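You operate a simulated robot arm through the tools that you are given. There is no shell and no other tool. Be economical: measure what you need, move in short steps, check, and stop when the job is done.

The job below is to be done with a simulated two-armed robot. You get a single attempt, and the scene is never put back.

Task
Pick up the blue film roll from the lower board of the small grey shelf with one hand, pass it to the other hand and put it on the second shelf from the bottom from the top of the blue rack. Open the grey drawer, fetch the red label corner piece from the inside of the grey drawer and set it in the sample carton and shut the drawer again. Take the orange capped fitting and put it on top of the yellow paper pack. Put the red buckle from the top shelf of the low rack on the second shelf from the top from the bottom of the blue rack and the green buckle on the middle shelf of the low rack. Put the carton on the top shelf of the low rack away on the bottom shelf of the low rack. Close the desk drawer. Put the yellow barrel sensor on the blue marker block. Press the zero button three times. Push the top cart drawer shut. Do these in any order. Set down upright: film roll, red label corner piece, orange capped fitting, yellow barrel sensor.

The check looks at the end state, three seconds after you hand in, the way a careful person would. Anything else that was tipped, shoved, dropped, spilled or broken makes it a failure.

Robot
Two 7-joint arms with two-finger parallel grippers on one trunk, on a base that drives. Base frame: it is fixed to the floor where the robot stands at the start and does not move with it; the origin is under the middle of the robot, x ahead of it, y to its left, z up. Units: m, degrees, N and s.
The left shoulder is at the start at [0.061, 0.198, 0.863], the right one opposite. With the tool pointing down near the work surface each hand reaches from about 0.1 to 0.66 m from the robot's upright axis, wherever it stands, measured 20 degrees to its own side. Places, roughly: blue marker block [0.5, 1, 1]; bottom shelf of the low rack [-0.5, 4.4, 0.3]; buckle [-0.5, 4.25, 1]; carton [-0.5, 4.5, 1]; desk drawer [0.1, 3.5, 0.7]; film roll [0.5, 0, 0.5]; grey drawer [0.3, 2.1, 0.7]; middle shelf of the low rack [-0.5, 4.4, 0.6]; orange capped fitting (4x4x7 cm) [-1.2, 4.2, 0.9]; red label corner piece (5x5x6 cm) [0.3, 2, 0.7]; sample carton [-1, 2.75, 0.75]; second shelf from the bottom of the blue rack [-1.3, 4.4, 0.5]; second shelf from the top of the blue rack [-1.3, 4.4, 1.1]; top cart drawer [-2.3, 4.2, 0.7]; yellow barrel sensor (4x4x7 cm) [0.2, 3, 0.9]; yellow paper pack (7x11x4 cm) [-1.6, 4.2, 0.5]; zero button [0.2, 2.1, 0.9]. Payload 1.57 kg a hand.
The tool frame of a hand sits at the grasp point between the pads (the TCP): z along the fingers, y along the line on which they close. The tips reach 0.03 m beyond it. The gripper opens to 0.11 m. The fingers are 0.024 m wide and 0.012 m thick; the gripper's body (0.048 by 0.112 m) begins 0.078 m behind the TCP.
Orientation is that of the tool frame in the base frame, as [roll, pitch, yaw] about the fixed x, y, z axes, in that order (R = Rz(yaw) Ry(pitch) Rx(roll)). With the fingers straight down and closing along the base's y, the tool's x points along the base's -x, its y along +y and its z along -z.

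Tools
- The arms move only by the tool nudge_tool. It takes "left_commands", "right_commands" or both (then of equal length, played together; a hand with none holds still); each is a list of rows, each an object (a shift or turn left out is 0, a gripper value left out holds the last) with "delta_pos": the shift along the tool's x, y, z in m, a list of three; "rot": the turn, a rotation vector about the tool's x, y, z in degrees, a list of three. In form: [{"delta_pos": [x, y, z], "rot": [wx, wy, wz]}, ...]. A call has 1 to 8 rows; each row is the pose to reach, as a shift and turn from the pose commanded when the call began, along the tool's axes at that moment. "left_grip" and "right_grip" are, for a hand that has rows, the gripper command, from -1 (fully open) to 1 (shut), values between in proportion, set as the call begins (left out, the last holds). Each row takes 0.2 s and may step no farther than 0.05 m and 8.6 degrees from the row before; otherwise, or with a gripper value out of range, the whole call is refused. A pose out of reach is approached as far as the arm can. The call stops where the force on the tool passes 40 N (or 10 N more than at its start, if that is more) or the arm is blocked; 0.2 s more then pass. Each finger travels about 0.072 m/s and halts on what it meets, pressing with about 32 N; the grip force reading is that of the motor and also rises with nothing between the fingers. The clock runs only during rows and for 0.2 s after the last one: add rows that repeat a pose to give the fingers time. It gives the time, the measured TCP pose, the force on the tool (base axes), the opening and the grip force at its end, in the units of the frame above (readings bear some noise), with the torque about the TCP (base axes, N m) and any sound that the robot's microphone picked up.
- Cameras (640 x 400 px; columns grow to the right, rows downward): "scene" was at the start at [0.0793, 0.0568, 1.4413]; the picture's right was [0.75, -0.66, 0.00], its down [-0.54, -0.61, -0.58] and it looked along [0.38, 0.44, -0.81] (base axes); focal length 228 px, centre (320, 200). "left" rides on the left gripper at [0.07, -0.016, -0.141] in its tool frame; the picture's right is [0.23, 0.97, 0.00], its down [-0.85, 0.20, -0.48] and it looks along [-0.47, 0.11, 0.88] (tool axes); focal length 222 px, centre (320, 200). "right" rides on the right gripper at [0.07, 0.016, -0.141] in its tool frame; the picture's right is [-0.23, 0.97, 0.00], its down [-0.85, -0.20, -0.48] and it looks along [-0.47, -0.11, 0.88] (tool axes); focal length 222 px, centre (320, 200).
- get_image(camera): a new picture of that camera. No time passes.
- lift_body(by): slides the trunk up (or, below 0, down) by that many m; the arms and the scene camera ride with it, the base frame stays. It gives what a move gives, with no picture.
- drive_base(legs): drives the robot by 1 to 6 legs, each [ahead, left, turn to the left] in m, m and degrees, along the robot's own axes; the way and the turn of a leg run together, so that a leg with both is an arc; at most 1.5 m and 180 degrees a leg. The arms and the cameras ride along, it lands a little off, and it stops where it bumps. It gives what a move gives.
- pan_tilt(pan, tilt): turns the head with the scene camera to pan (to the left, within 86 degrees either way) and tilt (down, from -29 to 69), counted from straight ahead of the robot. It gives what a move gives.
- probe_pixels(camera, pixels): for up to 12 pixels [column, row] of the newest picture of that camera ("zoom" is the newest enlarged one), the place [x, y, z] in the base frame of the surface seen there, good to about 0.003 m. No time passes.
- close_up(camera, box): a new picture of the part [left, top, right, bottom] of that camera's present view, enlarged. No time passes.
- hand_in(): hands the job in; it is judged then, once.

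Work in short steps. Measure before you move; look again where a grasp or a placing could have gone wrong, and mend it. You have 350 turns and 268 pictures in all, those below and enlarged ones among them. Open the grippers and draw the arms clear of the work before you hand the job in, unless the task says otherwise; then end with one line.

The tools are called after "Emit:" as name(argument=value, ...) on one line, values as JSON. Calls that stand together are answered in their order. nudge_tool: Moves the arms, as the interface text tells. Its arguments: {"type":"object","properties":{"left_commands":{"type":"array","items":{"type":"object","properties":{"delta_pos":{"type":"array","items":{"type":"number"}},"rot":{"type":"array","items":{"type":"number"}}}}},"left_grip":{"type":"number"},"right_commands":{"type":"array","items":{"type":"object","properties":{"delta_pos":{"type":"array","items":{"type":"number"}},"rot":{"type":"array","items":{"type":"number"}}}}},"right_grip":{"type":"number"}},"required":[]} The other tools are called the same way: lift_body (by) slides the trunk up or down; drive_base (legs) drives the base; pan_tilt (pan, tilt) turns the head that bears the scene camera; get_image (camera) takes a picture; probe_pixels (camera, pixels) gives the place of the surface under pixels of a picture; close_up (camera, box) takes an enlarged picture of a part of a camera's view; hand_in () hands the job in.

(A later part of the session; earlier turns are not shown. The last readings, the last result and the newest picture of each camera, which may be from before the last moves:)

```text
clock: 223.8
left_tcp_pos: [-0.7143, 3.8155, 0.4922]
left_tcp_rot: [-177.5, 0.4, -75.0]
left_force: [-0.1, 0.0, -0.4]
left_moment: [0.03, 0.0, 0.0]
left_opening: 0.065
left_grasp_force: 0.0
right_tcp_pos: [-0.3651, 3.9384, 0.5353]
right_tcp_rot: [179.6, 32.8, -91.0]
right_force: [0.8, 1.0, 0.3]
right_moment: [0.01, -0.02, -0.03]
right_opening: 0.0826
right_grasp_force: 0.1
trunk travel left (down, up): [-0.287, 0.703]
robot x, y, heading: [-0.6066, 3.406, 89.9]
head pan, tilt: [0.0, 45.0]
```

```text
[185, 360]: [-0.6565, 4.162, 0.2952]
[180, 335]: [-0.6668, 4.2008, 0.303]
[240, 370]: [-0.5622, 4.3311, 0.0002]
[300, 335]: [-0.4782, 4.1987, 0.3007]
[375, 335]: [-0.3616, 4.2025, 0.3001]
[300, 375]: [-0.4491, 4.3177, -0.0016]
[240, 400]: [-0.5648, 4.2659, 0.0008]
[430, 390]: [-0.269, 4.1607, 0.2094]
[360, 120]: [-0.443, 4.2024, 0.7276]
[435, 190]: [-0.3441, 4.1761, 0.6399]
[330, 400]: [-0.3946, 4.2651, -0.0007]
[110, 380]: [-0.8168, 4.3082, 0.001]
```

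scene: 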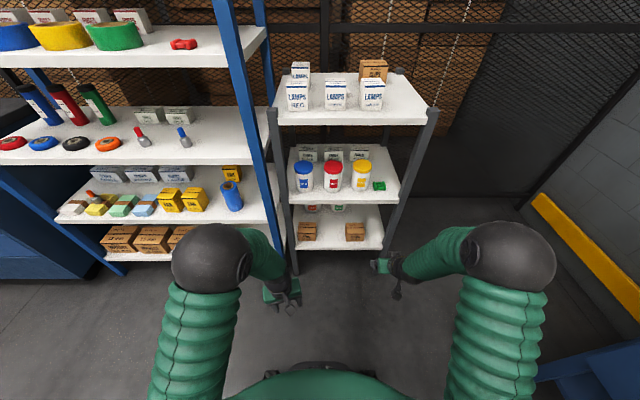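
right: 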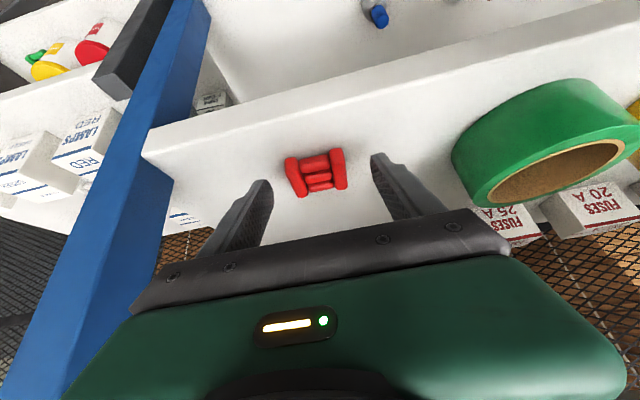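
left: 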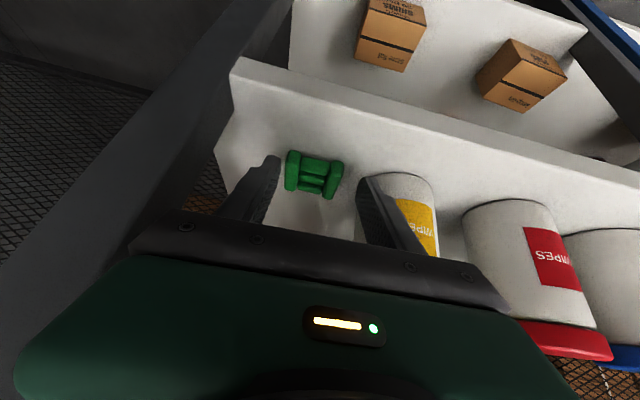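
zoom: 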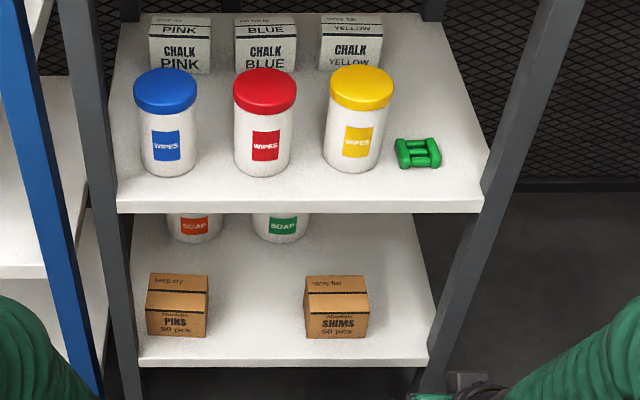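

Bottom shelf z=0.30; a 0.155-wide gap lies between PINS (ends x=-0.625) and SHIMS (starts x=-0.47), enough for the 0.093-wide carton at x≈-0.548. First I raise the left hand out of the way, raise the trunk, and approach the carton on top.

Emit:
nudge_tool(left_commands=[{"delta_pos": [0.01, 0, -0.045]}, {"delta_pos": [0.02, 0, -0.09]}, {"delta_pos": [0.03, 0, -0.135]}, {"delta_pos": [0.04, 0, -0.18]}, {"delta_pos": [0.05, 0, -0.22]}, {"delta_pos": [0.05, 0, -0.22]}], right_commands=[{}, {}, {}, {}, {}, {}], right_grip=-1)

Emit:
lift_body(by=0.4)

Emit:
lift_body(by=0.2)

Emit:
drive_base(legs=[[0, 0.045, 0], [0.3, 0, 0]])

Emit:
get_image(camera="right")

Emit:
get_image(camera="scene")

```text
clock: 225.2
left_tcp_pos: [-0.7117, 3.761, 0.7122]
left_tcp_rot: [-177.5, 0.4, -75.0]
left_force: [-0.1, 0.6, -0.5]
left_moment: [0.01, 0.0, -0.02]
left_opening: 0.065
left_grasp_force: 0.0
right_tcp_pos: [-0.3673, 3.9378, 0.5342]
right_tcp_rot: [179.6, 32.8, -91.1]
right_force: [0.4, -1.1, -0.4]
right_moment: [0.02, -0.02, -0.02]
right_opening: 0.1099
right_grasp_force: 0.1
trunk travel left (down, up): [-0.287, 0.703]
robot x, y, heading: [-0.6078, 3.4076, 90.1]
head pan, tilt: [0.0, 45.0]
```

```text
clock: 229.1
left_tcp_pos: [-0.7117, 3.7618, 1.112]
left_tcp_rot: [-177.5, 0.5, -74.9]
left_force: [0.9, 0.4, -0.8]
left_moment: [0.0, 0.01, 0.03]
left_opening: 0.0651
left_grasp_force: 0.1
right_tcp_pos: [-0.366, 3.9394, 0.9363]
right_tcp_rot: [179.5, 32.7, -91.0]
right_force: [-0.3, -0.8, -0.3]
right_moment: [0.0, 0.03, 0.01]
right_opening: 0.1099
right_grasp_force: 0.0
trunk travel left (down, up): [-0.687, 0.303]
robot x, y, heading: [-0.6054, 3.4017, 89.7]
head pan, tilt: [0.0, 45.0]
```

```text
clock: 231.2
left_tcp_pos: [-0.7109, 3.7621, 1.3116]
left_tcp_rot: [-177.6, 0.5, -75.0]
left_force: [0.1, 0.1, -0.6]
left_moment: [0.0, 0.0, 0.0]
left_opening: 0.0651
left_grasp_force: 0.2
right_tcp_pos: [-0.3664, 3.938, 1.135]
right_tcp_rot: [179.5, 32.8, -91.1]
right_force: [-0.2, 0.0, 0.3]
right_moment: [0.03, 0.03, -0.01]
right_opening: 0.1098
right_grasp_force: 0.2
trunk travel left (down, up): [-0.887, 0.103]
robot x, y, heading: [-0.6082, 3.4063, 89.6]
head pan, tilt: [0.0, 45.0]
```

```text
clock: 233.8
left_tcp_pos: [-0.7686, 4.0624, 1.3118]
left_tcp_rot: [-176.9, 0.5, -75.1]
left_force: [-0.8, 1.3, 0.1]
left_moment: [-0.01, 0.02, 0.03]
left_opening: 0.0651
left_grasp_force: 0.0
right_tcp_pos: [-0.422, 4.2385, 1.1391]
right_tcp_rot: [-179.6, 32.9, -90.8]
right_force: [0.4, -0.6, -0.5]
right_moment: [0.01, -0.05, 0.02]
right_opening: 0.1099
right_grasp_force: 0.0
trunk travel left (down, up): [-0.887, 0.103]
robot x, y, heading: [-0.6507, 3.7125, 89.7]
head pan, tilt: [0.0, 45.0]
```

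```text
181 pictures are left
```

right: 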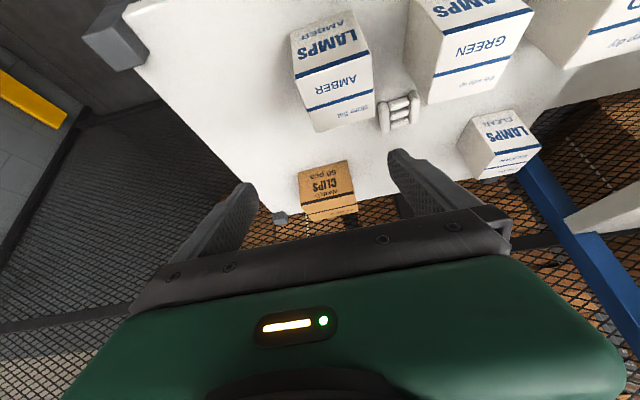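

```text
180 pictures are left
```

scene: 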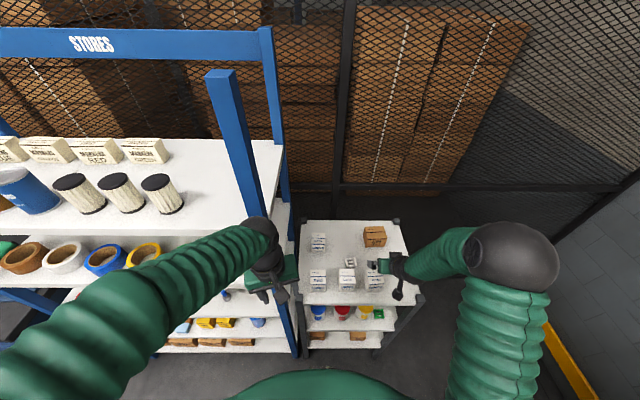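

The left hand is close to the blue post; I shift it inward, and probe the carton in the right view.

Emit:
probe_pixels(camera="right", pixels=[[300, 195], [355, 186], [328, 190], [322, 165], [303, 175], [347, 168], [330, 205], [305, 210], [355, 202]])

Emit:
nudge_tool(left_commands=[{"delta_pos": [0, -0.03, 0]}, {"delta_pos": [0, -0.06, 0]}, {"delta_pos": [0, -0.09, 0]}, {"delta_pos": [0, -0.1, 0]}])

Emit:
close_up(camera="scene", box=[340, 215, 410, 265])

Emit:
probe_pixels(camera="zoom", pixels=[[230, 110], [405, 100], [225, 180], [415, 180], [320, 110], [320, 190], [225, 250], [415, 250], [320, 250]])

```text
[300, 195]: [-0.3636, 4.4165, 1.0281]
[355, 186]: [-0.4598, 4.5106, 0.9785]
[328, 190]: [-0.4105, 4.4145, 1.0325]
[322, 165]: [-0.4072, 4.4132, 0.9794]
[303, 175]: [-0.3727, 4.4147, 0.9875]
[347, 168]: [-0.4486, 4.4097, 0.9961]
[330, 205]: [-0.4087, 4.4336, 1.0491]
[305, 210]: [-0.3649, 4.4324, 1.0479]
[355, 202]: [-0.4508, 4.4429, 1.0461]
```

```text
clock: 234.8
left_tcp_pos: [-0.6535, 4.0939, 1.315]
left_tcp_rot: [-177.6, 0.4, -75.1]
left_force: [-0.2, 0.9, 0.7]
left_moment: [-0.02, -0.01, -0.01]
left_opening: 0.0651
left_grasp_force: 0.1
right_tcp_pos: [-0.4059, 4.2426, 1.1332]
right_tcp_rot: [179.4, 32.6, -91.2]
right_force: [0.0, 0.3, -0.3]
right_moment: [0.05, 0.01, -0.02]
right_opening: 0.1098
right_grasp_force: 0.0
trunk travel left (down, up): [-0.887, 0.103]
robot x, y, heading: [-0.6534, 3.7131, 89.8]
head pan, tilt: [0.0, 45.0]
```

```text
8.00 times, centred on (375, 240) of scene
```

zoom: 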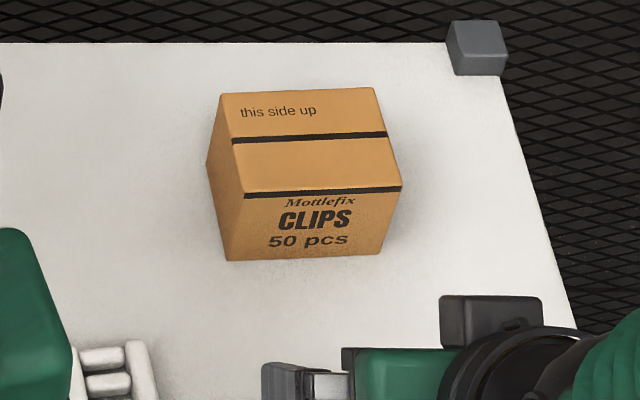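

```text
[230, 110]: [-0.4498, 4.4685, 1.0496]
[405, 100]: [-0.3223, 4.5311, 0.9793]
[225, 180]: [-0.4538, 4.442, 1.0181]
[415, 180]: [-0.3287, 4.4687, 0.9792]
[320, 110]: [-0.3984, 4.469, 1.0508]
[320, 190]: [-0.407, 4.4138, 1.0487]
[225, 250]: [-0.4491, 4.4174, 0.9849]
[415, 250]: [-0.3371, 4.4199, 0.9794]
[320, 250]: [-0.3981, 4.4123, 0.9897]
```

Carton: x −0.453…−0.362, y 4.413…4.485, z 0.98–1.05. Drive 0.117 ahead, then check alignment.

Emit:
drive_base(legs=[[0.117, 0, 0]])

Emit:
nudge_tool(right_commands=[{}, {}])

Emit:
get_image(camera="right")

```text
clock: 236.0
left_tcp_pos: [-0.6477, 4.2001, 1.3187]
left_tcp_rot: [-177.9, 0.9, -75.1]
left_force: [0.4, -0.4, -0.8]
left_moment: [0.05, 0.03, -0.01]
left_opening: 0.065
left_grasp_force: 0.0
right_tcp_pos: [-0.3994, 4.3497, 1.1392]
right_tcp_rot: [179.1, 33.2, -91.5]
right_force: [0.6, 0.4, 0.3]
right_moment: [0.03, 0.0, -0.01]
right_opening: 0.1101
right_grasp_force: 0.1
trunk travel left (down, up): [-0.887, 0.103]
robot x, y, heading: [-0.652, 3.8285, 89.8]
head pan, tilt: [0.0, 45.0]
```

```text
clock: 236.6
left_tcp_pos: [-0.6536, 4.2041, 1.3182]
left_tcp_rot: [-177.4, 0.8, -75.3]
left_force: [0.4, -0.3, -0.4]
left_moment: [0.03, 0.04, 0.01]
left_opening: 0.0648
left_grasp_force: 0.1
right_tcp_pos: [-0.4047, 4.3549, 1.1367]
right_tcp_rot: [179.5, 33.0, -91.3]
right_force: [0.1, 0.2, 0.2]
right_moment: [0.03, 0.01, -0.03]
right_opening: 0.1101
right_grasp_force: 0.0
trunk travel left (down, up): [-0.887, 0.103]
robot x, y, heading: [-0.649, 3.8284, 89.4]
head pan, tilt: [0.0, 45.0]
```

```text
178 pictures are left
```

right: 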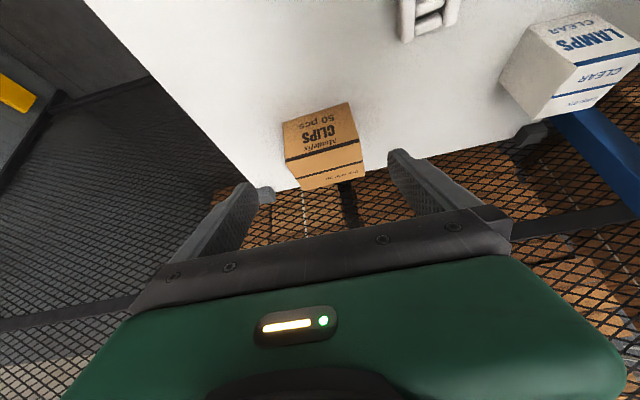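

Aligned. Descend along the tool axis: first 0.09, then check.

Emit:
nudge_tool(right_commands=[{"delta_pos": [-0.005, 0.001, 0.03]}, {"delta_pos": [-0.008, 0.002, 0.06]}, {"delta_pos": [-0.01, 0.003, 0.09]}, {"delta_pos": [-0.01, 0.003, 0.09]}])

Emit:
get_image(camera="right")

Emit:
close_up(camera="scene", box=[330, 205, 420, 265])

```text
clock: 237.6
left_tcp_pos: [-0.6522, 4.2083, 1.3157]
left_tcp_rot: [-177.7, 0.5, -75.0]
left_force: [-0.6, 0.3, 0.1]
left_moment: [-0.03, 0.01, 0.0]
left_opening: 0.0652
left_grasp_force: 0.1
right_tcp_pos: [-0.4056, 4.4145, 1.0628]
right_tcp_rot: [179.4, 32.7, -91.3]
right_force: [-0.2, -0.4, -0.5]
right_moment: [0.01, 0.0, 0.0]
right_opening: 0.11
right_grasp_force: 0.1
trunk travel left (down, up): [-0.887, 0.103]
robot x, y, heading: [-0.651, 3.8279, 89.8]
head pan, tilt: [0.0, 45.0]
```

```text
177 pictures are left
```

right: 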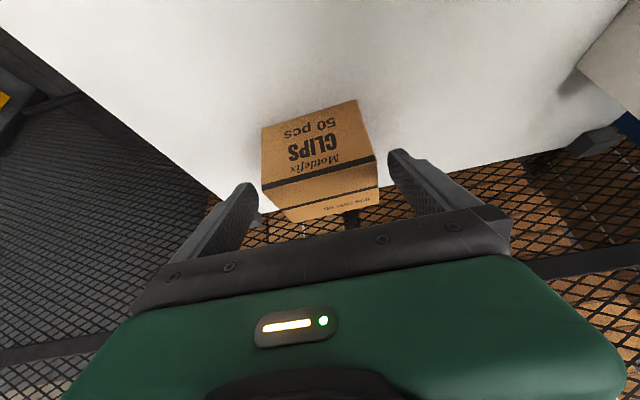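

```text
6.67 times, centred on (375, 235) of scene
```

zoom: 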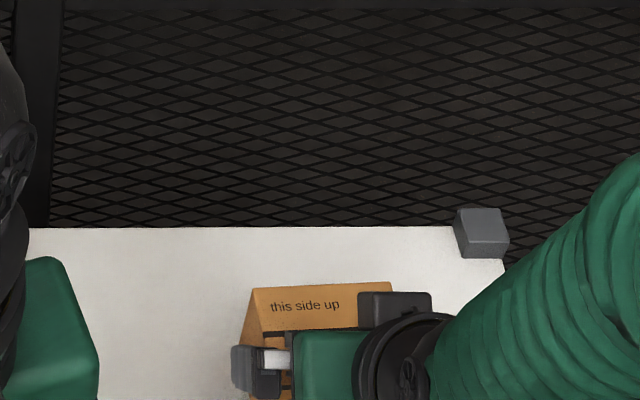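

The carton is centred between the finger tips. Go down the rest and close.

Emit:
nudge_tool(right_commands=[{"delta_pos": [-0.002, 0.001, 0.02]}, {"delta_pos": [-0.004, 0.001, 0.04]}, {"delta_pos": [-0.005, 0.001, 0.055]}, {"delta_pos": [-0.005, 0.001, 0.055]}])

Emit:
nudge_tool(right_commands=[{}, {}, {}, {}], right_grip=1)

Emit:
get_image(camera="right")

```text
clock: 238.6
left_tcp_pos: [-0.6528, 4.2085, 1.3165]
left_tcp_rot: [-177.6, 0.6, -75.1]
left_force: [-1.0, -0.7, 0.2]
left_moment: [0.02, 0.0, 0.0]
left_opening: 0.0649
left_grasp_force: 0.1
right_tcp_pos: [-0.4068, 4.4503, 1.0216]
right_tcp_rot: [179.4, 32.8, -91.2]
right_force: [0.0, 0.1, 0.3]
right_moment: [-0.01, -0.03, 0.0]
right_opening: 0.11
right_grasp_force: 0.0
trunk travel left (down, up): [-0.887, 0.103]
robot x, y, heading: [-0.6519, 3.8275, 89.5]
head pan, tilt: [0.0, 45.0]
```

```text
clock: 239.6
left_tcp_pos: [-0.6546, 4.2092, 1.3167]
left_tcp_rot: [-177.6, 0.5, -75.0]
left_force: [0.6, 0.4, 0.1]
left_moment: [0.04, -0.01, 0.01]
left_opening: 0.065
left_grasp_force: 0.0
right_tcp_pos: [-0.4076, 4.4504, 1.02]
right_tcp_rot: [179.3, 32.9, -91.3]
right_force: [0.0, 0.8, 1.7]
right_moment: [0.0, 0.12, 0.01]
right_opening: 0.0901
right_grasp_force: 31.5
trunk travel left (down, up): [-0.887, 0.103]
robot x, y, heading: [-0.6472, 3.8267, 89.2]
head pan, tilt: [0.0, 45.0]
```

```text
175 pictures are left
```

right: 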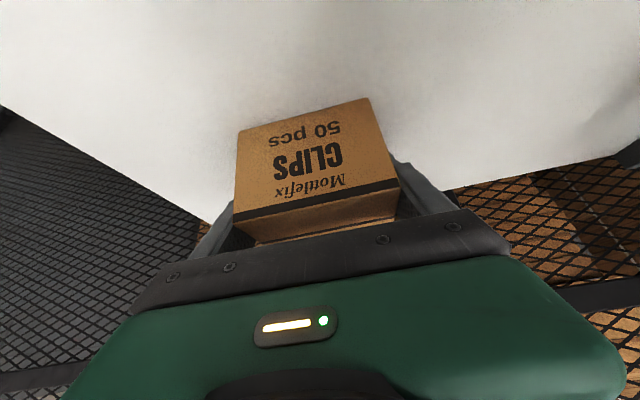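

Held (0.090). Lift by the trunk 0.1, back off 0.42, then lower towards the bottom shelf.

Emit:
lift_body(by=0.1)

Emit:
drive_base(legs=[[-0.4, 0, 0]])

Emit:
lift_body(by=-0.4)

Emit:
lift_body(by=-0.35)

Emit:
get_image(camera="scene")

```text
clock: 240.9
left_tcp_pos: [-0.6539, 4.2101, 1.416]
left_tcp_rot: [-177.6, 0.6, -75.2]
left_force: [1.2, -0.5, 0.1]
left_moment: [-0.01, 0.04, 0.0]
left_opening: 0.0647
left_grasp_force: 0.0
right_tcp_pos: [-0.4081, 4.4508, 1.1205]
right_tcp_rot: [179.4, 32.7, -91.3]
right_force: [0.2, 0.4, -2.9]
right_moment: [0.03, -0.02, 0.01]
right_opening: 0.09
right_grasp_force: 32.3
trunk travel left (down, up): [-0.987, 0.003]
robot x, y, heading: [-0.6525, 3.8297, 89.4]
head pan, tilt: [0.0, 45.0]
```

```text
clock: 243.4
left_tcp_pos: [-0.6562, 3.8148, 1.4147]
left_tcp_rot: [-177.7, 0.5, -74.9]
left_force: [-0.6, 0.2, 0.7]
left_moment: [-0.04, 0.01, -0.02]
left_opening: 0.0649
left_grasp_force: 0.0
right_tcp_pos: [-0.4124, 4.0552, 1.1167]
right_tcp_rot: [179.4, 32.6, -91.2]
right_force: [0.4, 0.8, -2.8]
right_moment: [0.0, 0.0, -0.03]
right_opening: 0.0902
right_grasp_force: 31.7
trunk travel left (down, up): [-0.987, 0.003]
robot x, y, heading: [-0.6571, 3.4272, 90.0]
head pan, tilt: [0.0, 45.0]
```

```text
clock: 247.3
left_tcp_pos: [-0.6558, 3.8075, 1.0173]
left_tcp_rot: [-177.6, 0.6, -75.0]
left_force: [0.1, -0.7, 0.1]
left_moment: [-0.01, 0.01, -0.04]
left_opening: 0.0648
left_grasp_force: 0.0
right_tcp_pos: [-0.4124, 4.0495, 0.7211]
right_tcp_rot: [179.4, 32.9, -91.2]
right_force: [0.3, 0.3, -2.0]
right_moment: [-0.02, -0.01, 0.01]
right_opening: 0.0899
right_grasp_force: 31.6
trunk travel left (down, up): [-0.587, 0.403]
robot x, y, heading: [-0.6516, 3.4275, 89.8]
head pan, tilt: [0.0, 45.0]
```

```text
clock: 250.7
left_tcp_pos: [-0.657, 3.8071, 0.6682]
left_tcp_rot: [-177.6, 0.6, -75.0]
left_force: [-0.6, 0.2, 0.2]
left_moment: [0.02, -0.01, 0.03]
left_opening: 0.0651
left_grasp_force: 0.0
right_tcp_pos: [-0.4123, 4.0496, 0.3711]
right_tcp_rot: [179.4, 33.0, -91.2]
right_force: [-0.2, 0.1, -2.5]
right_moment: [0.02, -0.01, -0.03]
right_opening: 0.0899
right_grasp_force: 31.8
trunk travel left (down, up): [-0.237, 0.753]
robot x, y, heading: [-0.6516, 3.4213, 89.9]
head pan, tilt: [0.0, 45.0]
```

```text
174 pictures are left
```

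scene: 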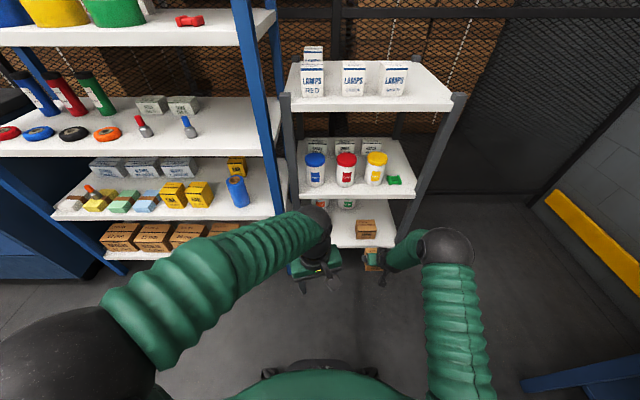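

Carton held at z≈0.37. Drive 0.136 left and 0.08 ahead, then check alignment with the PINS/SHIMS gap.

Emit:
drive_base(legs=[[0, 0.136, 0], [0.06, 0, 0]])

Emit:
nudge_tool(right_commands=[{}, {}])

Emit:
get_image(camera="right")

Emit:
probe_pixels(camera="right", pixels=[[200, 130], [230, 120], [420, 130], [450, 110], [320, 90], [320, 60]])

```text
clock: 252.6
left_tcp_pos: [-0.7918, 3.8693, 0.6663]
left_tcp_rot: [-177.6, 0.6, -74.9]
left_force: [0.3, 0.5, -0.9]
left_moment: [-0.08, 0.0, 0.0]
left_opening: 0.0647
left_grasp_force: 0.1
right_tcp_pos: [-0.5472, 4.1088, 0.3687]
right_tcp_rot: [179.4, 32.8, -91.3]
right_force: [0.3, -0.5, -3.4]
right_moment: [0.0, 0.0, 0.04]
right_opening: 0.0903
right_grasp_force: 31.8
trunk travel left (down, up): [-0.237, 0.753]
robot x, y, heading: [-0.7891, 3.4912, 89.8]
head pan, tilt: [0.0, 45.0]
```

```text
clock: 253.2
left_tcp_pos: [-0.7923, 3.8669, 0.6667]
left_tcp_rot: [-177.6, 0.8, -75.0]
left_force: [0.8, 0.3, 0.3]
left_moment: [0.01, -0.03, -0.01]
left_opening: 0.0649
left_grasp_force: 0.2
right_tcp_pos: [-0.5479, 4.1088, 0.3712]
right_tcp_rot: [179.4, 32.9, -91.2]
right_force: [-0.2, -0.2, -2.9]
right_moment: [-0.01, 0.03, -0.01]
right_opening: 0.0899
right_grasp_force: 32.5
trunk travel left (down, up): [-0.237, 0.753]
robot x, y, heading: [-0.7848, 3.4902, 89.9]
head pan, tilt: [0.0, 45.0]
```

```text
173 pictures are left
```

right: 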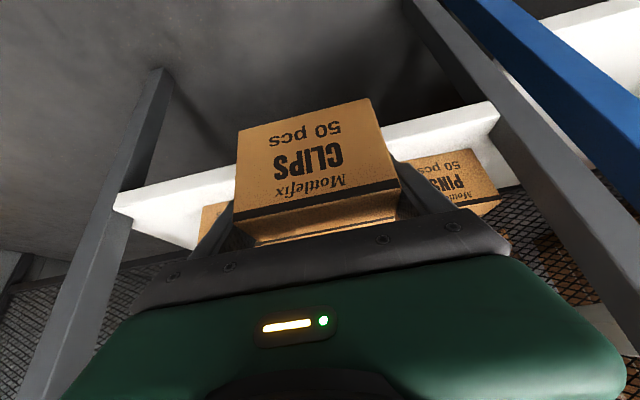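

```text
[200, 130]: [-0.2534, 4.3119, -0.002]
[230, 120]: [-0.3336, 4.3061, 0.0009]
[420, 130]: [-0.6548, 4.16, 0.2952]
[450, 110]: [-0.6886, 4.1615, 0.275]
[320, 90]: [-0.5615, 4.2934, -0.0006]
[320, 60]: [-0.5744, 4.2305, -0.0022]
```

I probe the PINS and SHIMS edges nearest the gap.

Emit:
probe_pixels(camera="right", pixels=[[414, 164], [420, 160], [225, 208], [205, 215], [215, 212], [440, 170]])

Emit:
close_up(camera="scene", box=[280, 190, 440, 290])

```text
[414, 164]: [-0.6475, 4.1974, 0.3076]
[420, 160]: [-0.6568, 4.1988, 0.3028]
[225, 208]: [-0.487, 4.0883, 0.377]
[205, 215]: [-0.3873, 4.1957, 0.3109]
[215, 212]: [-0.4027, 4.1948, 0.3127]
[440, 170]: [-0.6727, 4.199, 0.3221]
```

```text
4.00 times, centred on (360, 240) of scene
```

zoom: 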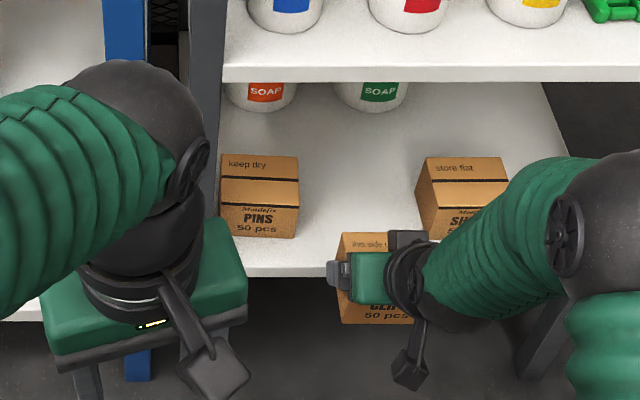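

From here the gap is well visible; probe its borders.

Emit:
probe_pixels(camera="zoom", pixels=[[295, 200], [295, 165], [425, 205], [420, 190], [370, 105], [262, 105], [360, 180], [360, 140], [305, 230], [412, 225]])

```text
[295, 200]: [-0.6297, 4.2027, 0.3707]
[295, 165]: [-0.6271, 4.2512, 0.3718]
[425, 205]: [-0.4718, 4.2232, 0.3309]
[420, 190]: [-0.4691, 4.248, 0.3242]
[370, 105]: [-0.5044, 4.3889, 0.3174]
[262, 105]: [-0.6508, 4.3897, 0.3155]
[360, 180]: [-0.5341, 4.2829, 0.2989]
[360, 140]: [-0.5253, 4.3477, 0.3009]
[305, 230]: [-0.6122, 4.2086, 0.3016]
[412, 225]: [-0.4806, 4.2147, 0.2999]
```

Gap −0.627…−0.472; the carton at x=−0.548 is centred. Drive 0.128 ahead and lower.

Emit:
drive_base(legs=[[0.128, 0, 0]])

Emit:
nudge_tool(right_commands=[{"delta_pos": [0.004, 0, 0.007]}, {"delta_pos": [0.008, 0, 0.013]}, {"delta_pos": [0.01, 0, 0.016]}])

Emit:
get_image(camera="right")

Emit:
close_up(camera="scene", box=[280, 190, 440, 290])

```text
clock: 254.4
left_tcp_pos: [-0.7918, 3.9959, 0.6658]
left_tcp_rot: [-177.7, 0.6, -75.0]
left_force: [0.6, -0.5, 0.0]
left_moment: [-0.02, 0.01, 0.0]
left_opening: 0.0649
left_grasp_force: 0.1
right_tcp_pos: [-0.5474, 4.2369, 0.3708]
right_tcp_rot: [179.4, 32.9, -91.2]
right_force: [0.0, -0.5, -3.7]
right_moment: [0.03, 0.02, -0.02]
right_opening: 0.0901
right_grasp_force: 32.1
trunk travel left (down, up): [-0.237, 0.753]
robot x, y, heading: [-0.7896, 3.6206, 90.4]
head pan, tilt: [0.0, 45.0]
```

```text
clock: 255.2
left_tcp_pos: [-0.7922, 3.9955, 0.6685]
left_tcp_rot: [-177.6, 0.8, -74.9]
left_force: [-0.1, -0.9, 0.1]
left_moment: [0.0, -0.05, -0.03]
left_opening: 0.065
left_grasp_force: 0.1
right_tcp_pos: [-0.547, 4.236, 0.3541]
right_tcp_rot: [179.5, 33.0, -91.3]
right_force: [-0.4, -0.4, -3.4]
right_moment: [0.04, 0.01, -0.05]
right_opening: 0.0899
right_grasp_force: 31.9
trunk travel left (down, up): [-0.237, 0.753]
robot x, y, heading: [-0.785, 3.6162, 89.8]
head pan, tilt: [0.0, 45.0]
```

```text
171 pictures are left
```

right: 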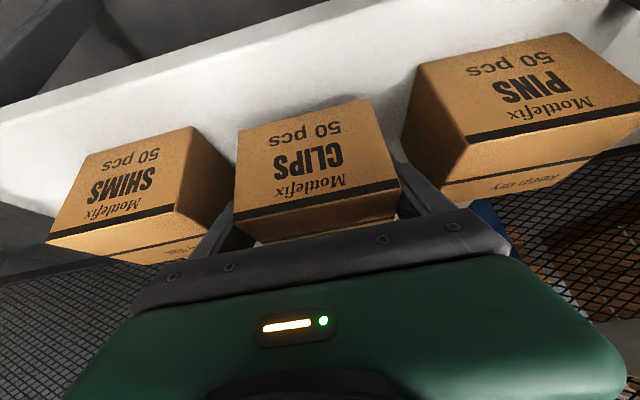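

```text
4.00 times, centred on (360, 240) of scene
```

zoom: 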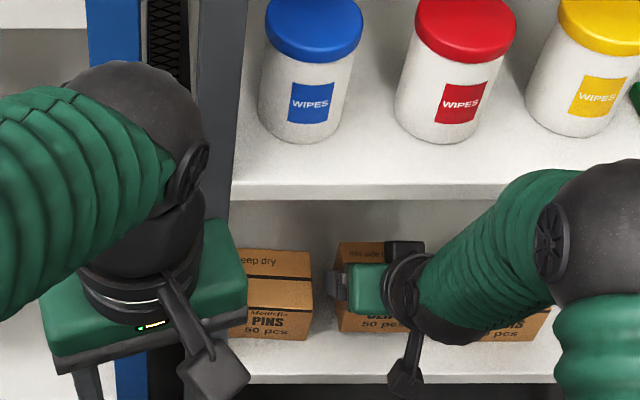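

In the gap. Lower the last 1.3 cm to contact.

Emit:
nudge_tool(right_commands=[{"delta_pos": [0.003, 0, 0.005]}, {"delta_pos": [0.005, 0, 0.008]}, {"delta_pos": [0.0065, 0, 0.01]}, {"delta_pos": [0.008, 0, 0.0122]}, {"delta_pos": [0.008, 0, 0.0122]}])

```text
clock: 256.4
left_tcp_pos: [-0.7926, 3.9933, 0.6693]
left_tcp_rot: [-177.6, 0.8, -74.9]
left_force: [0.8, -0.2, 0.3]
left_moment: [0.02, 0.03, 0.03]
left_opening: 0.0647
left_grasp_force: 0.1
right_tcp_pos: [-0.5464, 4.2376, 0.3399]
right_tcp_rot: [179.5, 33.1, -91.1]
right_force: [1.4, -2.4, 7.7]
right_moment: [-0.55, -0.56, -0.06]
right_opening: 0.0899
right_grasp_force: 32.0
trunk travel left (down, up): [-0.237, 0.753]
robot x, y, heading: [-0.7908, 3.6194, 89.8]
head pan, tilt: [0.0, 45.0]
```

Contact (8 N). Open to about 0.104 and withdraw along the tool axis.

Emit:
nudge_tool(right_commands=[{}, {}, {}], right_grip=-0.9)

Emit:
nudge_tool(right_commands=[{"delta_pos": [0, 0, -0.03]}, {"delta_pos": [0, 0, -0.06]}, {"delta_pos": [0, 0, -0.09]}, {"delta_pos": [0, 0, -0.11]}])

Emit:
get_image(camera="right")

```text
clock: 257.2
left_tcp_pos: [-0.7923, 3.9945, 0.668]
left_tcp_rot: [-177.5, 0.8, -75.0]
left_force: [-0.8, 0.6, -0.1]
left_moment: [-0.01, -0.01, 0.0]
left_opening: 0.065
left_grasp_force: 0.2
right_tcp_pos: [-0.5479, 4.2376, 0.3387]
right_tcp_rot: [179.4, 33.0, -91.1]
right_force: [-1.1, 0.6, 0.8]
right_moment: [0.03, -0.02, 0.01]
right_opening: 0.1046
right_grasp_force: 0.1
trunk travel left (down, up): [-0.237, 0.753]
robot x, y, heading: [-0.7885, 3.6203, 90.1]
head pan, tilt: [0.0, 45.0]
```

```text
clock: 258.2
left_tcp_pos: [-0.7918, 3.9944, 0.6673]
left_tcp_rot: [-177.5, 0.8, -75.0]
left_force: [0.3, 0.0, 0.1]
left_moment: [0.03, 0.02, 0.02]
left_opening: 0.065
left_grasp_force: 0.0
right_tcp_pos: [-0.5466, 4.1773, 0.4318]
right_tcp_rot: [179.4, 33.0, -91.2]
right_force: [-0.2, 0.6, 0.3]
right_moment: [-0.01, 0.03, -0.01]
right_opening: 0.1046
right_grasp_force: 0.0
trunk travel left (down, up): [-0.237, 0.753]
robot x, y, heading: [-0.788, 3.6195, 89.9]
head pan, tilt: [0.0, 45.0]
```

```text
169 pictures are left
```

right: 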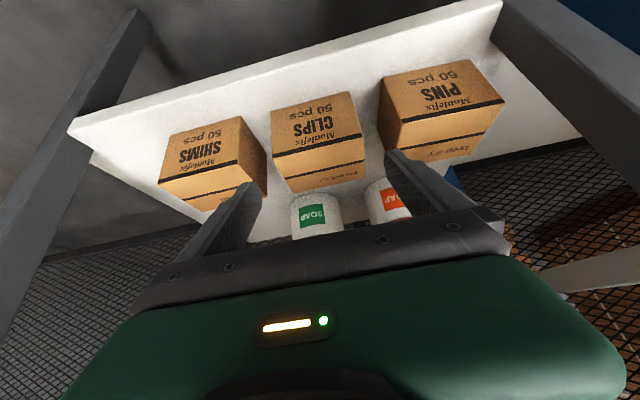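

The carton stands on the bottom shelf. Now the desk drawer: back off, turn the right hand to horizontal, shut it, and turn the robot to face +x.

Emit:
drive_base(legs=[[-0.2, 0, 0]])

Emit:
nudge_tool(right_commands=[{"rot": [0, -8.2, 0]}, {"rot": [0, -16.4, 0]}, {"rot": [0, -24.6, 0]}, {"rot": [0, -32.8, 0]}, {"rot": [0, -41, 0]}, {"rot": [0, -49.2, 0]}, {"rot": [0, -57, 0]}, {"rot": [0, -57, 0]}], right_grip=1)

Emit:
drive_base(legs=[[0, 0, -90]])

Emit:
lift_body(by=0.37)

Emit:
pan_tilt(pan=0, tilt=45)

Emit:
get_image(camera="scene")

```text
clock: 259.8
left_tcp_pos: [-0.7928, 3.7955, 0.668]
left_tcp_rot: [-177.5, 0.9, -75.0]
left_force: [0.3, -0.3, 0.3]
left_moment: [0.0, -0.02, 0.02]
left_opening: 0.0649
left_grasp_force: 0.1
right_tcp_pos: [-0.5484, 3.9789, 0.4332]
right_tcp_rot: [179.4, 33.1, -91.2]
right_force: [-0.8, -0.6, -0.1]
right_moment: [0.02, 0.0, 0.04]
right_opening: 0.1045
right_grasp_force: 0.2
trunk travel left (down, up): [-0.237, 0.753]
robot x, y, heading: [-0.7898, 3.4187, 90.0]
head pan, tilt: [0.0, 45.0]
```

```text
clock: 261.6
left_tcp_pos: [-0.7931, 3.7947, 0.6678]
left_tcp_rot: [-177.5, 0.8, -75.1]
left_force: [0.1, 0.1, -0.1]
left_moment: [-0.04, -0.03, 0.01]
left_opening: 0.0649
left_grasp_force: 0.0
right_tcp_pos: [-0.5479, 3.9782, 0.4329]
right_tcp_rot: [70.7, 89.5, 159.8]
right_force: [0.4, 0.0, -0.1]
right_moment: [0.01, 0.02, -0.02]
right_opening: 0.0001
right_grasp_force: 21.8
trunk travel left (down, up): [-0.237, 0.753]
robot x, y, heading: [-0.7912, 3.4181, 89.7]
head pan, tilt: [0.0, 45.0]
```

```text
clock: 265.8
left_tcp_pos: [-0.4127, 3.429, 0.6679]
left_tcp_rot: [-177.5, 0.9, -164.4]
left_force: [0.0, -0.3, -0.8]
left_moment: [0.02, 0.02, 0.01]
left_opening: 0.065
left_grasp_force: 0.1
right_tcp_pos: [-0.2272, 3.1857, 0.4332]
right_tcp_rot: [81.9, 89.5, 81.7]
right_force: [0.7, -0.4, -0.5]
right_moment: [-0.03, 0.01, 0.02]
right_opening: 0.0001
right_grasp_force: 21.1
trunk travel left (down, up): [-0.237, 0.753]
robot x, y, heading: [-0.7881, 3.4192, 0.7]
head pan, tilt: [0.0, 45.0]
```

```text
clock: 269.4
left_tcp_pos: [-0.4131, 3.4274, 1.038]
left_tcp_rot: [-177.5, 0.9, -164.3]
left_force: [0.5, -0.6, -0.3]
left_moment: [-0.03, 0.02, 0.02]
left_opening: 0.0648
left_grasp_force: 0.1
right_tcp_pos: [-0.2278, 3.1846, 0.8032]
right_tcp_rot: [75.7, 89.5, 75.5]
right_force: [-0.4, -0.3, -0.2]
right_moment: [0.01, 0.02, -0.04]
right_opening: 0.0
right_grasp_force: 21.0
trunk travel left (down, up): [-0.607, 0.383]
robot x, y, heading: [-0.79, 3.4219, 0.6]
head pan, tilt: [0.0, 45.0]
```

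```text
clock: 270.0
left_tcp_pos: [-0.4128, 3.4278, 1.0383]
left_tcp_rot: [-177.5, 0.9, -164.3]
left_force: [-0.4, 0.1, 1.0]
left_moment: [0.03, -0.01, 0.03]
left_opening: 0.0648
left_grasp_force: 0.0
right_tcp_pos: [-0.227, 3.1858, 0.8038]
right_tcp_rot: [75.2, 89.5, 75.0]
right_force: [0.1, 0.7, 0.4]
right_moment: [-0.01, -0.03, 0.02]
right_opening: 0.0001
right_grasp_force: 21.2
trunk travel left (down, up): [-0.607, 0.383]
robot x, y, heading: [-0.7877, 3.4186, 0.4]
head pan, tilt: [0.0, 45.0]
```

```text
168 pictures are left
```

scene: 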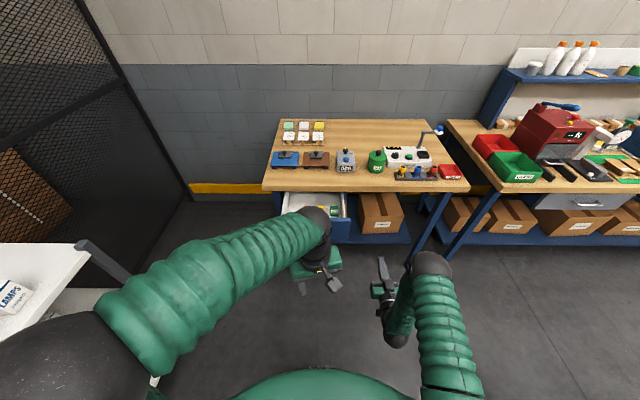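

The right hand points at +x. I shift 0.245 left to line up with the drawer's middle and look.

Emit:
drive_base(legs=[[0, 0.245, 0]])

Emit:
close_up(camera="scene", box=[300, 160, 500, 300])

Emit:
get_image(camera="right")

```text
clock: 271.8
left_tcp_pos: [-0.4167, 3.661, 1.0389]
left_tcp_rot: [-177.9, 1.0, -164.5]
left_force: [-0.3, -1.6, -0.9]
left_moment: [0.11, 0.0, -0.02]
left_opening: 0.0649
left_grasp_force: 0.0
right_tcp_pos: [-0.2292, 3.422, 0.8014]
right_tcp_rot: [83.5, 88.9, 83.2]
right_force: [-0.4, -0.9, 0.0]
right_moment: [0.0, -0.03, 0.1]
right_opening: 0.0
right_grasp_force: 21.4
trunk travel left (down, up): [-0.607, 0.383]
robot x, y, heading: [-0.7924, 3.6625, 0.4]
head pan, tilt: [0.0, 45.0]
```

```text
2.86 times, centred on (400, 230) of scene
```

zoom: 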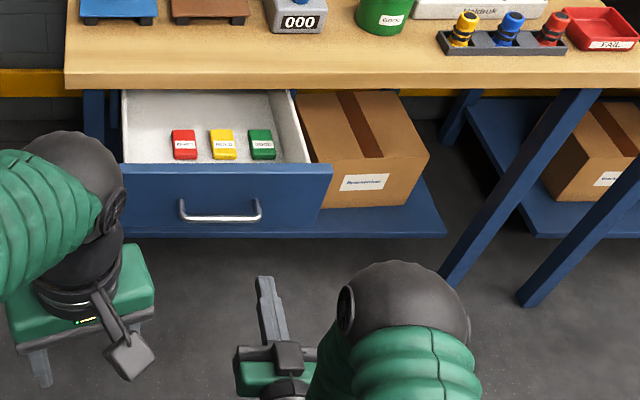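

```text
166 pictures are left
```

right: 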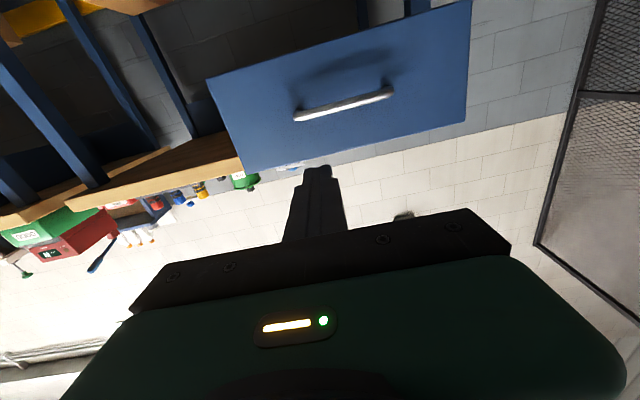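

Emit:
probe_pixels(camera="zoom", pixels=[[183, 205], [258, 205], [220, 217], [220, 180], [130, 180], [325, 180], [220, 225], [220, 95], [90, 120]])

Emit:
probe_pixels(camera="right", pixels=[[300, 85], [400, 60], [380, 130], [345, 105], [300, 150]])

```text
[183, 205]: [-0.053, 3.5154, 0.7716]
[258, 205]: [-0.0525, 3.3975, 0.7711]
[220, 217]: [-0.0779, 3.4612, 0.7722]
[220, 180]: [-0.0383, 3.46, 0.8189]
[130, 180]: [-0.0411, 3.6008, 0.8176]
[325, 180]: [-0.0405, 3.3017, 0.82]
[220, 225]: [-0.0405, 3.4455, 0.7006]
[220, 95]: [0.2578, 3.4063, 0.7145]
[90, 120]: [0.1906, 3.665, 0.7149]
```

```text
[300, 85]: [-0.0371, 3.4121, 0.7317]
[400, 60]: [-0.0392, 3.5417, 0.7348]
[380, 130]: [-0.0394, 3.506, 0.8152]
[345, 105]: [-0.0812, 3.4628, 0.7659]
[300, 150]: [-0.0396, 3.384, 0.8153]
```

Drawer centre y=3.455, handle z=0.772; I push on the face above the handle (z≈0.805). Drive 0.28 ahead (pushing it most of the way), then finish with the force-limited arm.

Emit:
drive_base(legs=[[0, 0.02, 0], [0.26, 0, 0]])

Emit:
close_up(camera="scene", box=[300, 160, 500, 300])

```text
clock: 274.1
left_tcp_pos: [-0.158, 3.6916, 1.0393]
left_tcp_rot: [-177.5, 1.0, -164.4]
left_force: [0.5, -0.3, -1.4]
left_moment: [0.01, -0.02, 0.01]
left_opening: 0.0647
left_grasp_force: 0.1
right_tcp_pos: [0.0293, 3.449, 0.8041]
right_tcp_rot: [66.6, 89.5, 66.3]
right_force: [0.7, 0.5, 0.0]
right_moment: [0.01, 0.0, 0.04]
right_opening: 0.0
right_grasp_force: 21.0
trunk travel left (down, up): [-0.607, 0.383]
robot x, y, heading: [-0.5313, 3.6824, 0.6]
head pan, tilt: [0.0, 45.0]
```

```text
2.86 times, centred on (400, 230) of scene
```

zoom: 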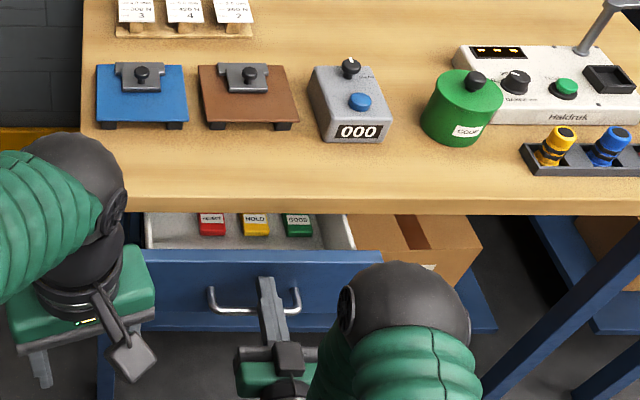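

It moves nicely (tip now at x≈0.06). Continue with the arm.

Emit:
nudge_tool(right_commands=[{"delta_pos": [0, 0, 0.02]}, {"delta_pos": [0, 0, 0.04]}, {"delta_pos": [0, 0, 0.06]}, {"delta_pos": [0, 0, 0.08]}, {"delta_pos": [0, 0, 0.1]}, {"delta_pos": [0, 0, 0.12]}, {"delta_pos": [0, 0, 0.14]}])

Emit:
close_up(camera="scene", box=[300, 160, 500, 300])

Emit:
get_image(camera="right")

```text
clock: 275.4
left_tcp_pos: [-0.1624, 3.6934, 1.0403]
left_tcp_rot: [-177.4, 1.1, -164.5]
left_force: [0.7, 0.2, 0.0]
left_moment: [-0.04, 0.01, 0.01]
left_opening: 0.0647
left_grasp_force: 0.0
right_tcp_pos: [0.1377, 3.4513, 0.8056]
right_tcp_rot: [49.6, 89.5, 49.2]
right_force: [-0.6, -0.7, -0.9]
right_moment: [0.02, 0.0, -0.03]
right_opening: 0.0
right_grasp_force: 21.0
trunk travel left (down, up): [-0.607, 0.383]
robot x, y, heading: [-0.5332, 3.6836, 0.4]
head pan, tilt: [0.0, 45.0]
stopped in row 6 (right hand): the force on the tool passed its limit at 72 N (the readings are from after the stop); the commanded pose is now the measured one
```

```text
2.86 times, centred on (400, 230) of scene
```

zoom: 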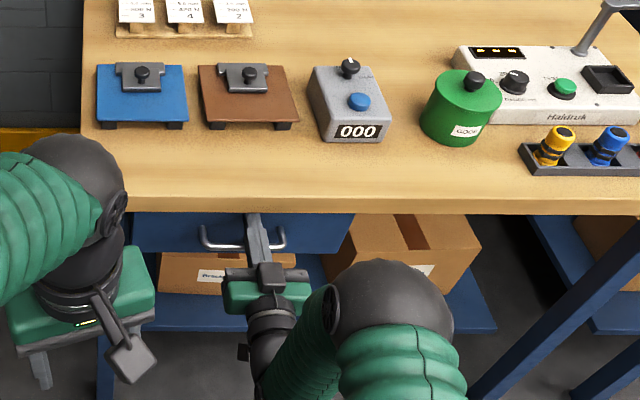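

```text
163 pictures are left
```

right: 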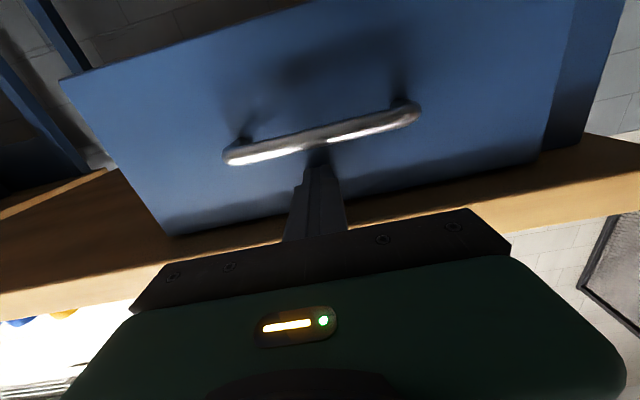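

It hit its stop. I back off and probe the face position.

Emit:
nudge_tool(right_commands=[{"delta_pos": [0, 0, -0.03]}, {"delta_pos": [0, 0, -0.06]}, {"delta_pos": [0, 0, -0.09]}])

Emit:
get_image(camera="right")

Emit:
probe_pixels(camera="right", pixels=[[250, 100], [400, 60], [200, 120], [470, 100], [520, 60], [560, 110]])

```text
clock: 276.2
left_tcp_pos: [-0.1586, 3.6923, 1.0388]
left_tcp_rot: [-177.5, 1.0, -164.6]
left_force: [-0.4, -0.8, 0.7]
left_moment: [0.02, 0.03, 0.03]
left_opening: 0.0649
left_grasp_force: 0.0
right_tcp_pos: [0.0493, 3.4514, 0.8028]
right_tcp_rot: [61.0, 89.5, 60.7]
right_force: [-0.4, 0.3, 0.1]
right_moment: [-0.03, -0.01, 0.02]
right_opening: 0.0001
right_grasp_force: 21.5
trunk travel left (down, up): [-0.607, 0.383]
robot x, y, heading: [-0.5328, 3.6836, 0.3]
head pan, tilt: [0.0, 45.0]
```

```text
162 pictures are left
```

right: 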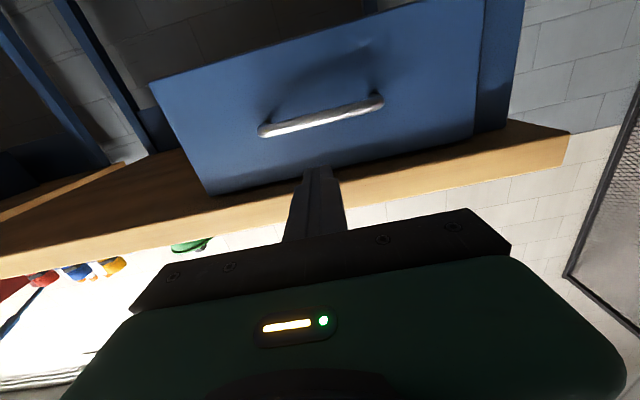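

```text
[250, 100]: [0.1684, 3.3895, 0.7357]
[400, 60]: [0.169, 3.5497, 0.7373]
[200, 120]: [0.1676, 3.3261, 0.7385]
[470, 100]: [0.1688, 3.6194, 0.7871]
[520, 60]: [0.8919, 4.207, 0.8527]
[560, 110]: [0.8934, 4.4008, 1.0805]
```

Face at x=0.168 in front of the frame: the desk drawer is shut. Next the yellow barrel sensor; I back off, slide right along the bench, and look.

Emit:
drive_base(legs=[[-0.2, 0, 0], [0, -0.8, 0]])

Emit:
pan_tilt(pan=0, tilt=40)

Emit:
get_image(camera="scene")

```text
clock: 280.6
left_tcp_pos: [-0.3687, 3.1259, 1.0427]
left_tcp_rot: [-178.4, 1.5, -172.1]
left_force: [-0.5, -0.2, -0.6]
left_moment: [-0.06, 0.02, -0.01]
left_opening: 0.0649
left_grasp_force: 0.0
right_tcp_pos: [-0.1925, 2.8604, 0.8047]
right_tcp_rot: [76.1, 88.4, 68.1]
right_force: [0.4, -0.4, -0.2]
right_moment: [0.02, 0.03, -0.03]
right_opening: 0.0
right_grasp_force: 21.3
trunk travel left (down, up): [-0.607, 0.383]
robot x, y, heading: [-0.7355, 3.1866, -7.4]
head pan, tilt: [0.0, 45.0]
stopped in leg 2: the robot was blocked; the commanded pose is now the measured one
```

```text
clock: 281.3
left_tcp_pos: [-0.3658, 3.1233, 1.0425]
left_tcp_rot: [-178.6, 1.6, -172.2]
left_force: [-0.2, -0.7, 0.1]
left_moment: [0.05, -0.07, 0.01]
left_opening: 0.0649
left_grasp_force: 0.0
right_tcp_pos: [-0.1921, 2.8586, 0.8035]
right_tcp_rot: [79.4, 88.2, 71.2]
right_force: [-0.3, -0.2, 0.2]
right_moment: [-0.03, -0.01, 0.01]
right_opening: 0.0003
right_grasp_force: 21.0
trunk travel left (down, up): [-0.607, 0.383]
robot x, y, heading: [-0.7338, 3.1817, -7.5]
head pan, tilt: [0.0, 40.0]
```

```text
161 pictures are left
```

scene: 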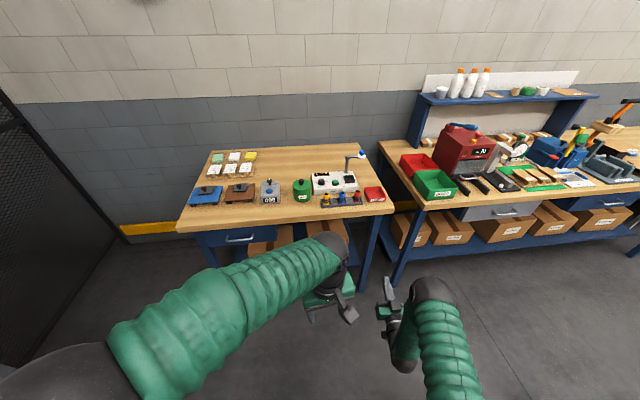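

The base bumped the table corner at (-0.86, 3.0). I move away left, then ahead, straighten the heading, and check the table.

Emit:
drive_base(legs=[[0, 0.06, 0], [0.33, 0, 0], [0, 0, 7.8]])

Emit:
pan_tilt(pan=-86, tilt=45)

Emit:
get_image(camera="scene")

```text
clock: 284.6
left_tcp_pos: [-0.0281, 3.1782, 1.0429]
left_tcp_rot: [-178.9, 1.5, -164.4]
left_force: [-0.3, -0.9, 0.9]
left_moment: [0.09, -0.02, -0.01]
left_opening: 0.0645
left_grasp_force: 0.1
right_tcp_pos: [0.1805, 2.9431, 0.8009]
right_tcp_rot: [81.1, 87.8, 80.6]
right_force: [0.5, 0.0, 0.4]
right_moment: [0.0, 0.03, 0.07]
right_opening: 0.0
right_grasp_force: 20.9
trunk travel left (down, up): [-0.607, 0.383]
robot x, y, heading: [-0.3956, 3.1997, 0.7]
head pan, tilt: [0.0, 40.0]
```

```text
clock: 286.2
left_tcp_pos: [-0.0287, 3.1848, 1.0424]
left_tcp_rot: [-178.6, 1.6, -164.4]
left_force: [0.2, -0.2, -1.0]
left_moment: [0.05, 0.04, 0.04]
left_opening: 0.0648
left_grasp_force: 0.2
right_tcp_pos: [0.1799, 2.948, 0.8026]
right_tcp_rot: [77.2, 88.2, 76.9]
right_force: [0.2, -0.4, -0.9]
right_moment: [0.02, 0.01, 0.02]
right_opening: 0.0
right_grasp_force: 20.9
trunk travel left (down, up): [-0.607, 0.383]
robot x, y, heading: [-0.3975, 3.1963, 0.4]
head pan, tilt: [-85.9, 45.0]
```

```text
160 pictures are left
```

scene: 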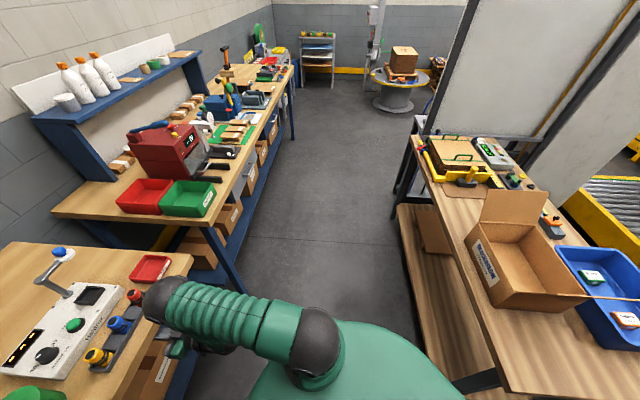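

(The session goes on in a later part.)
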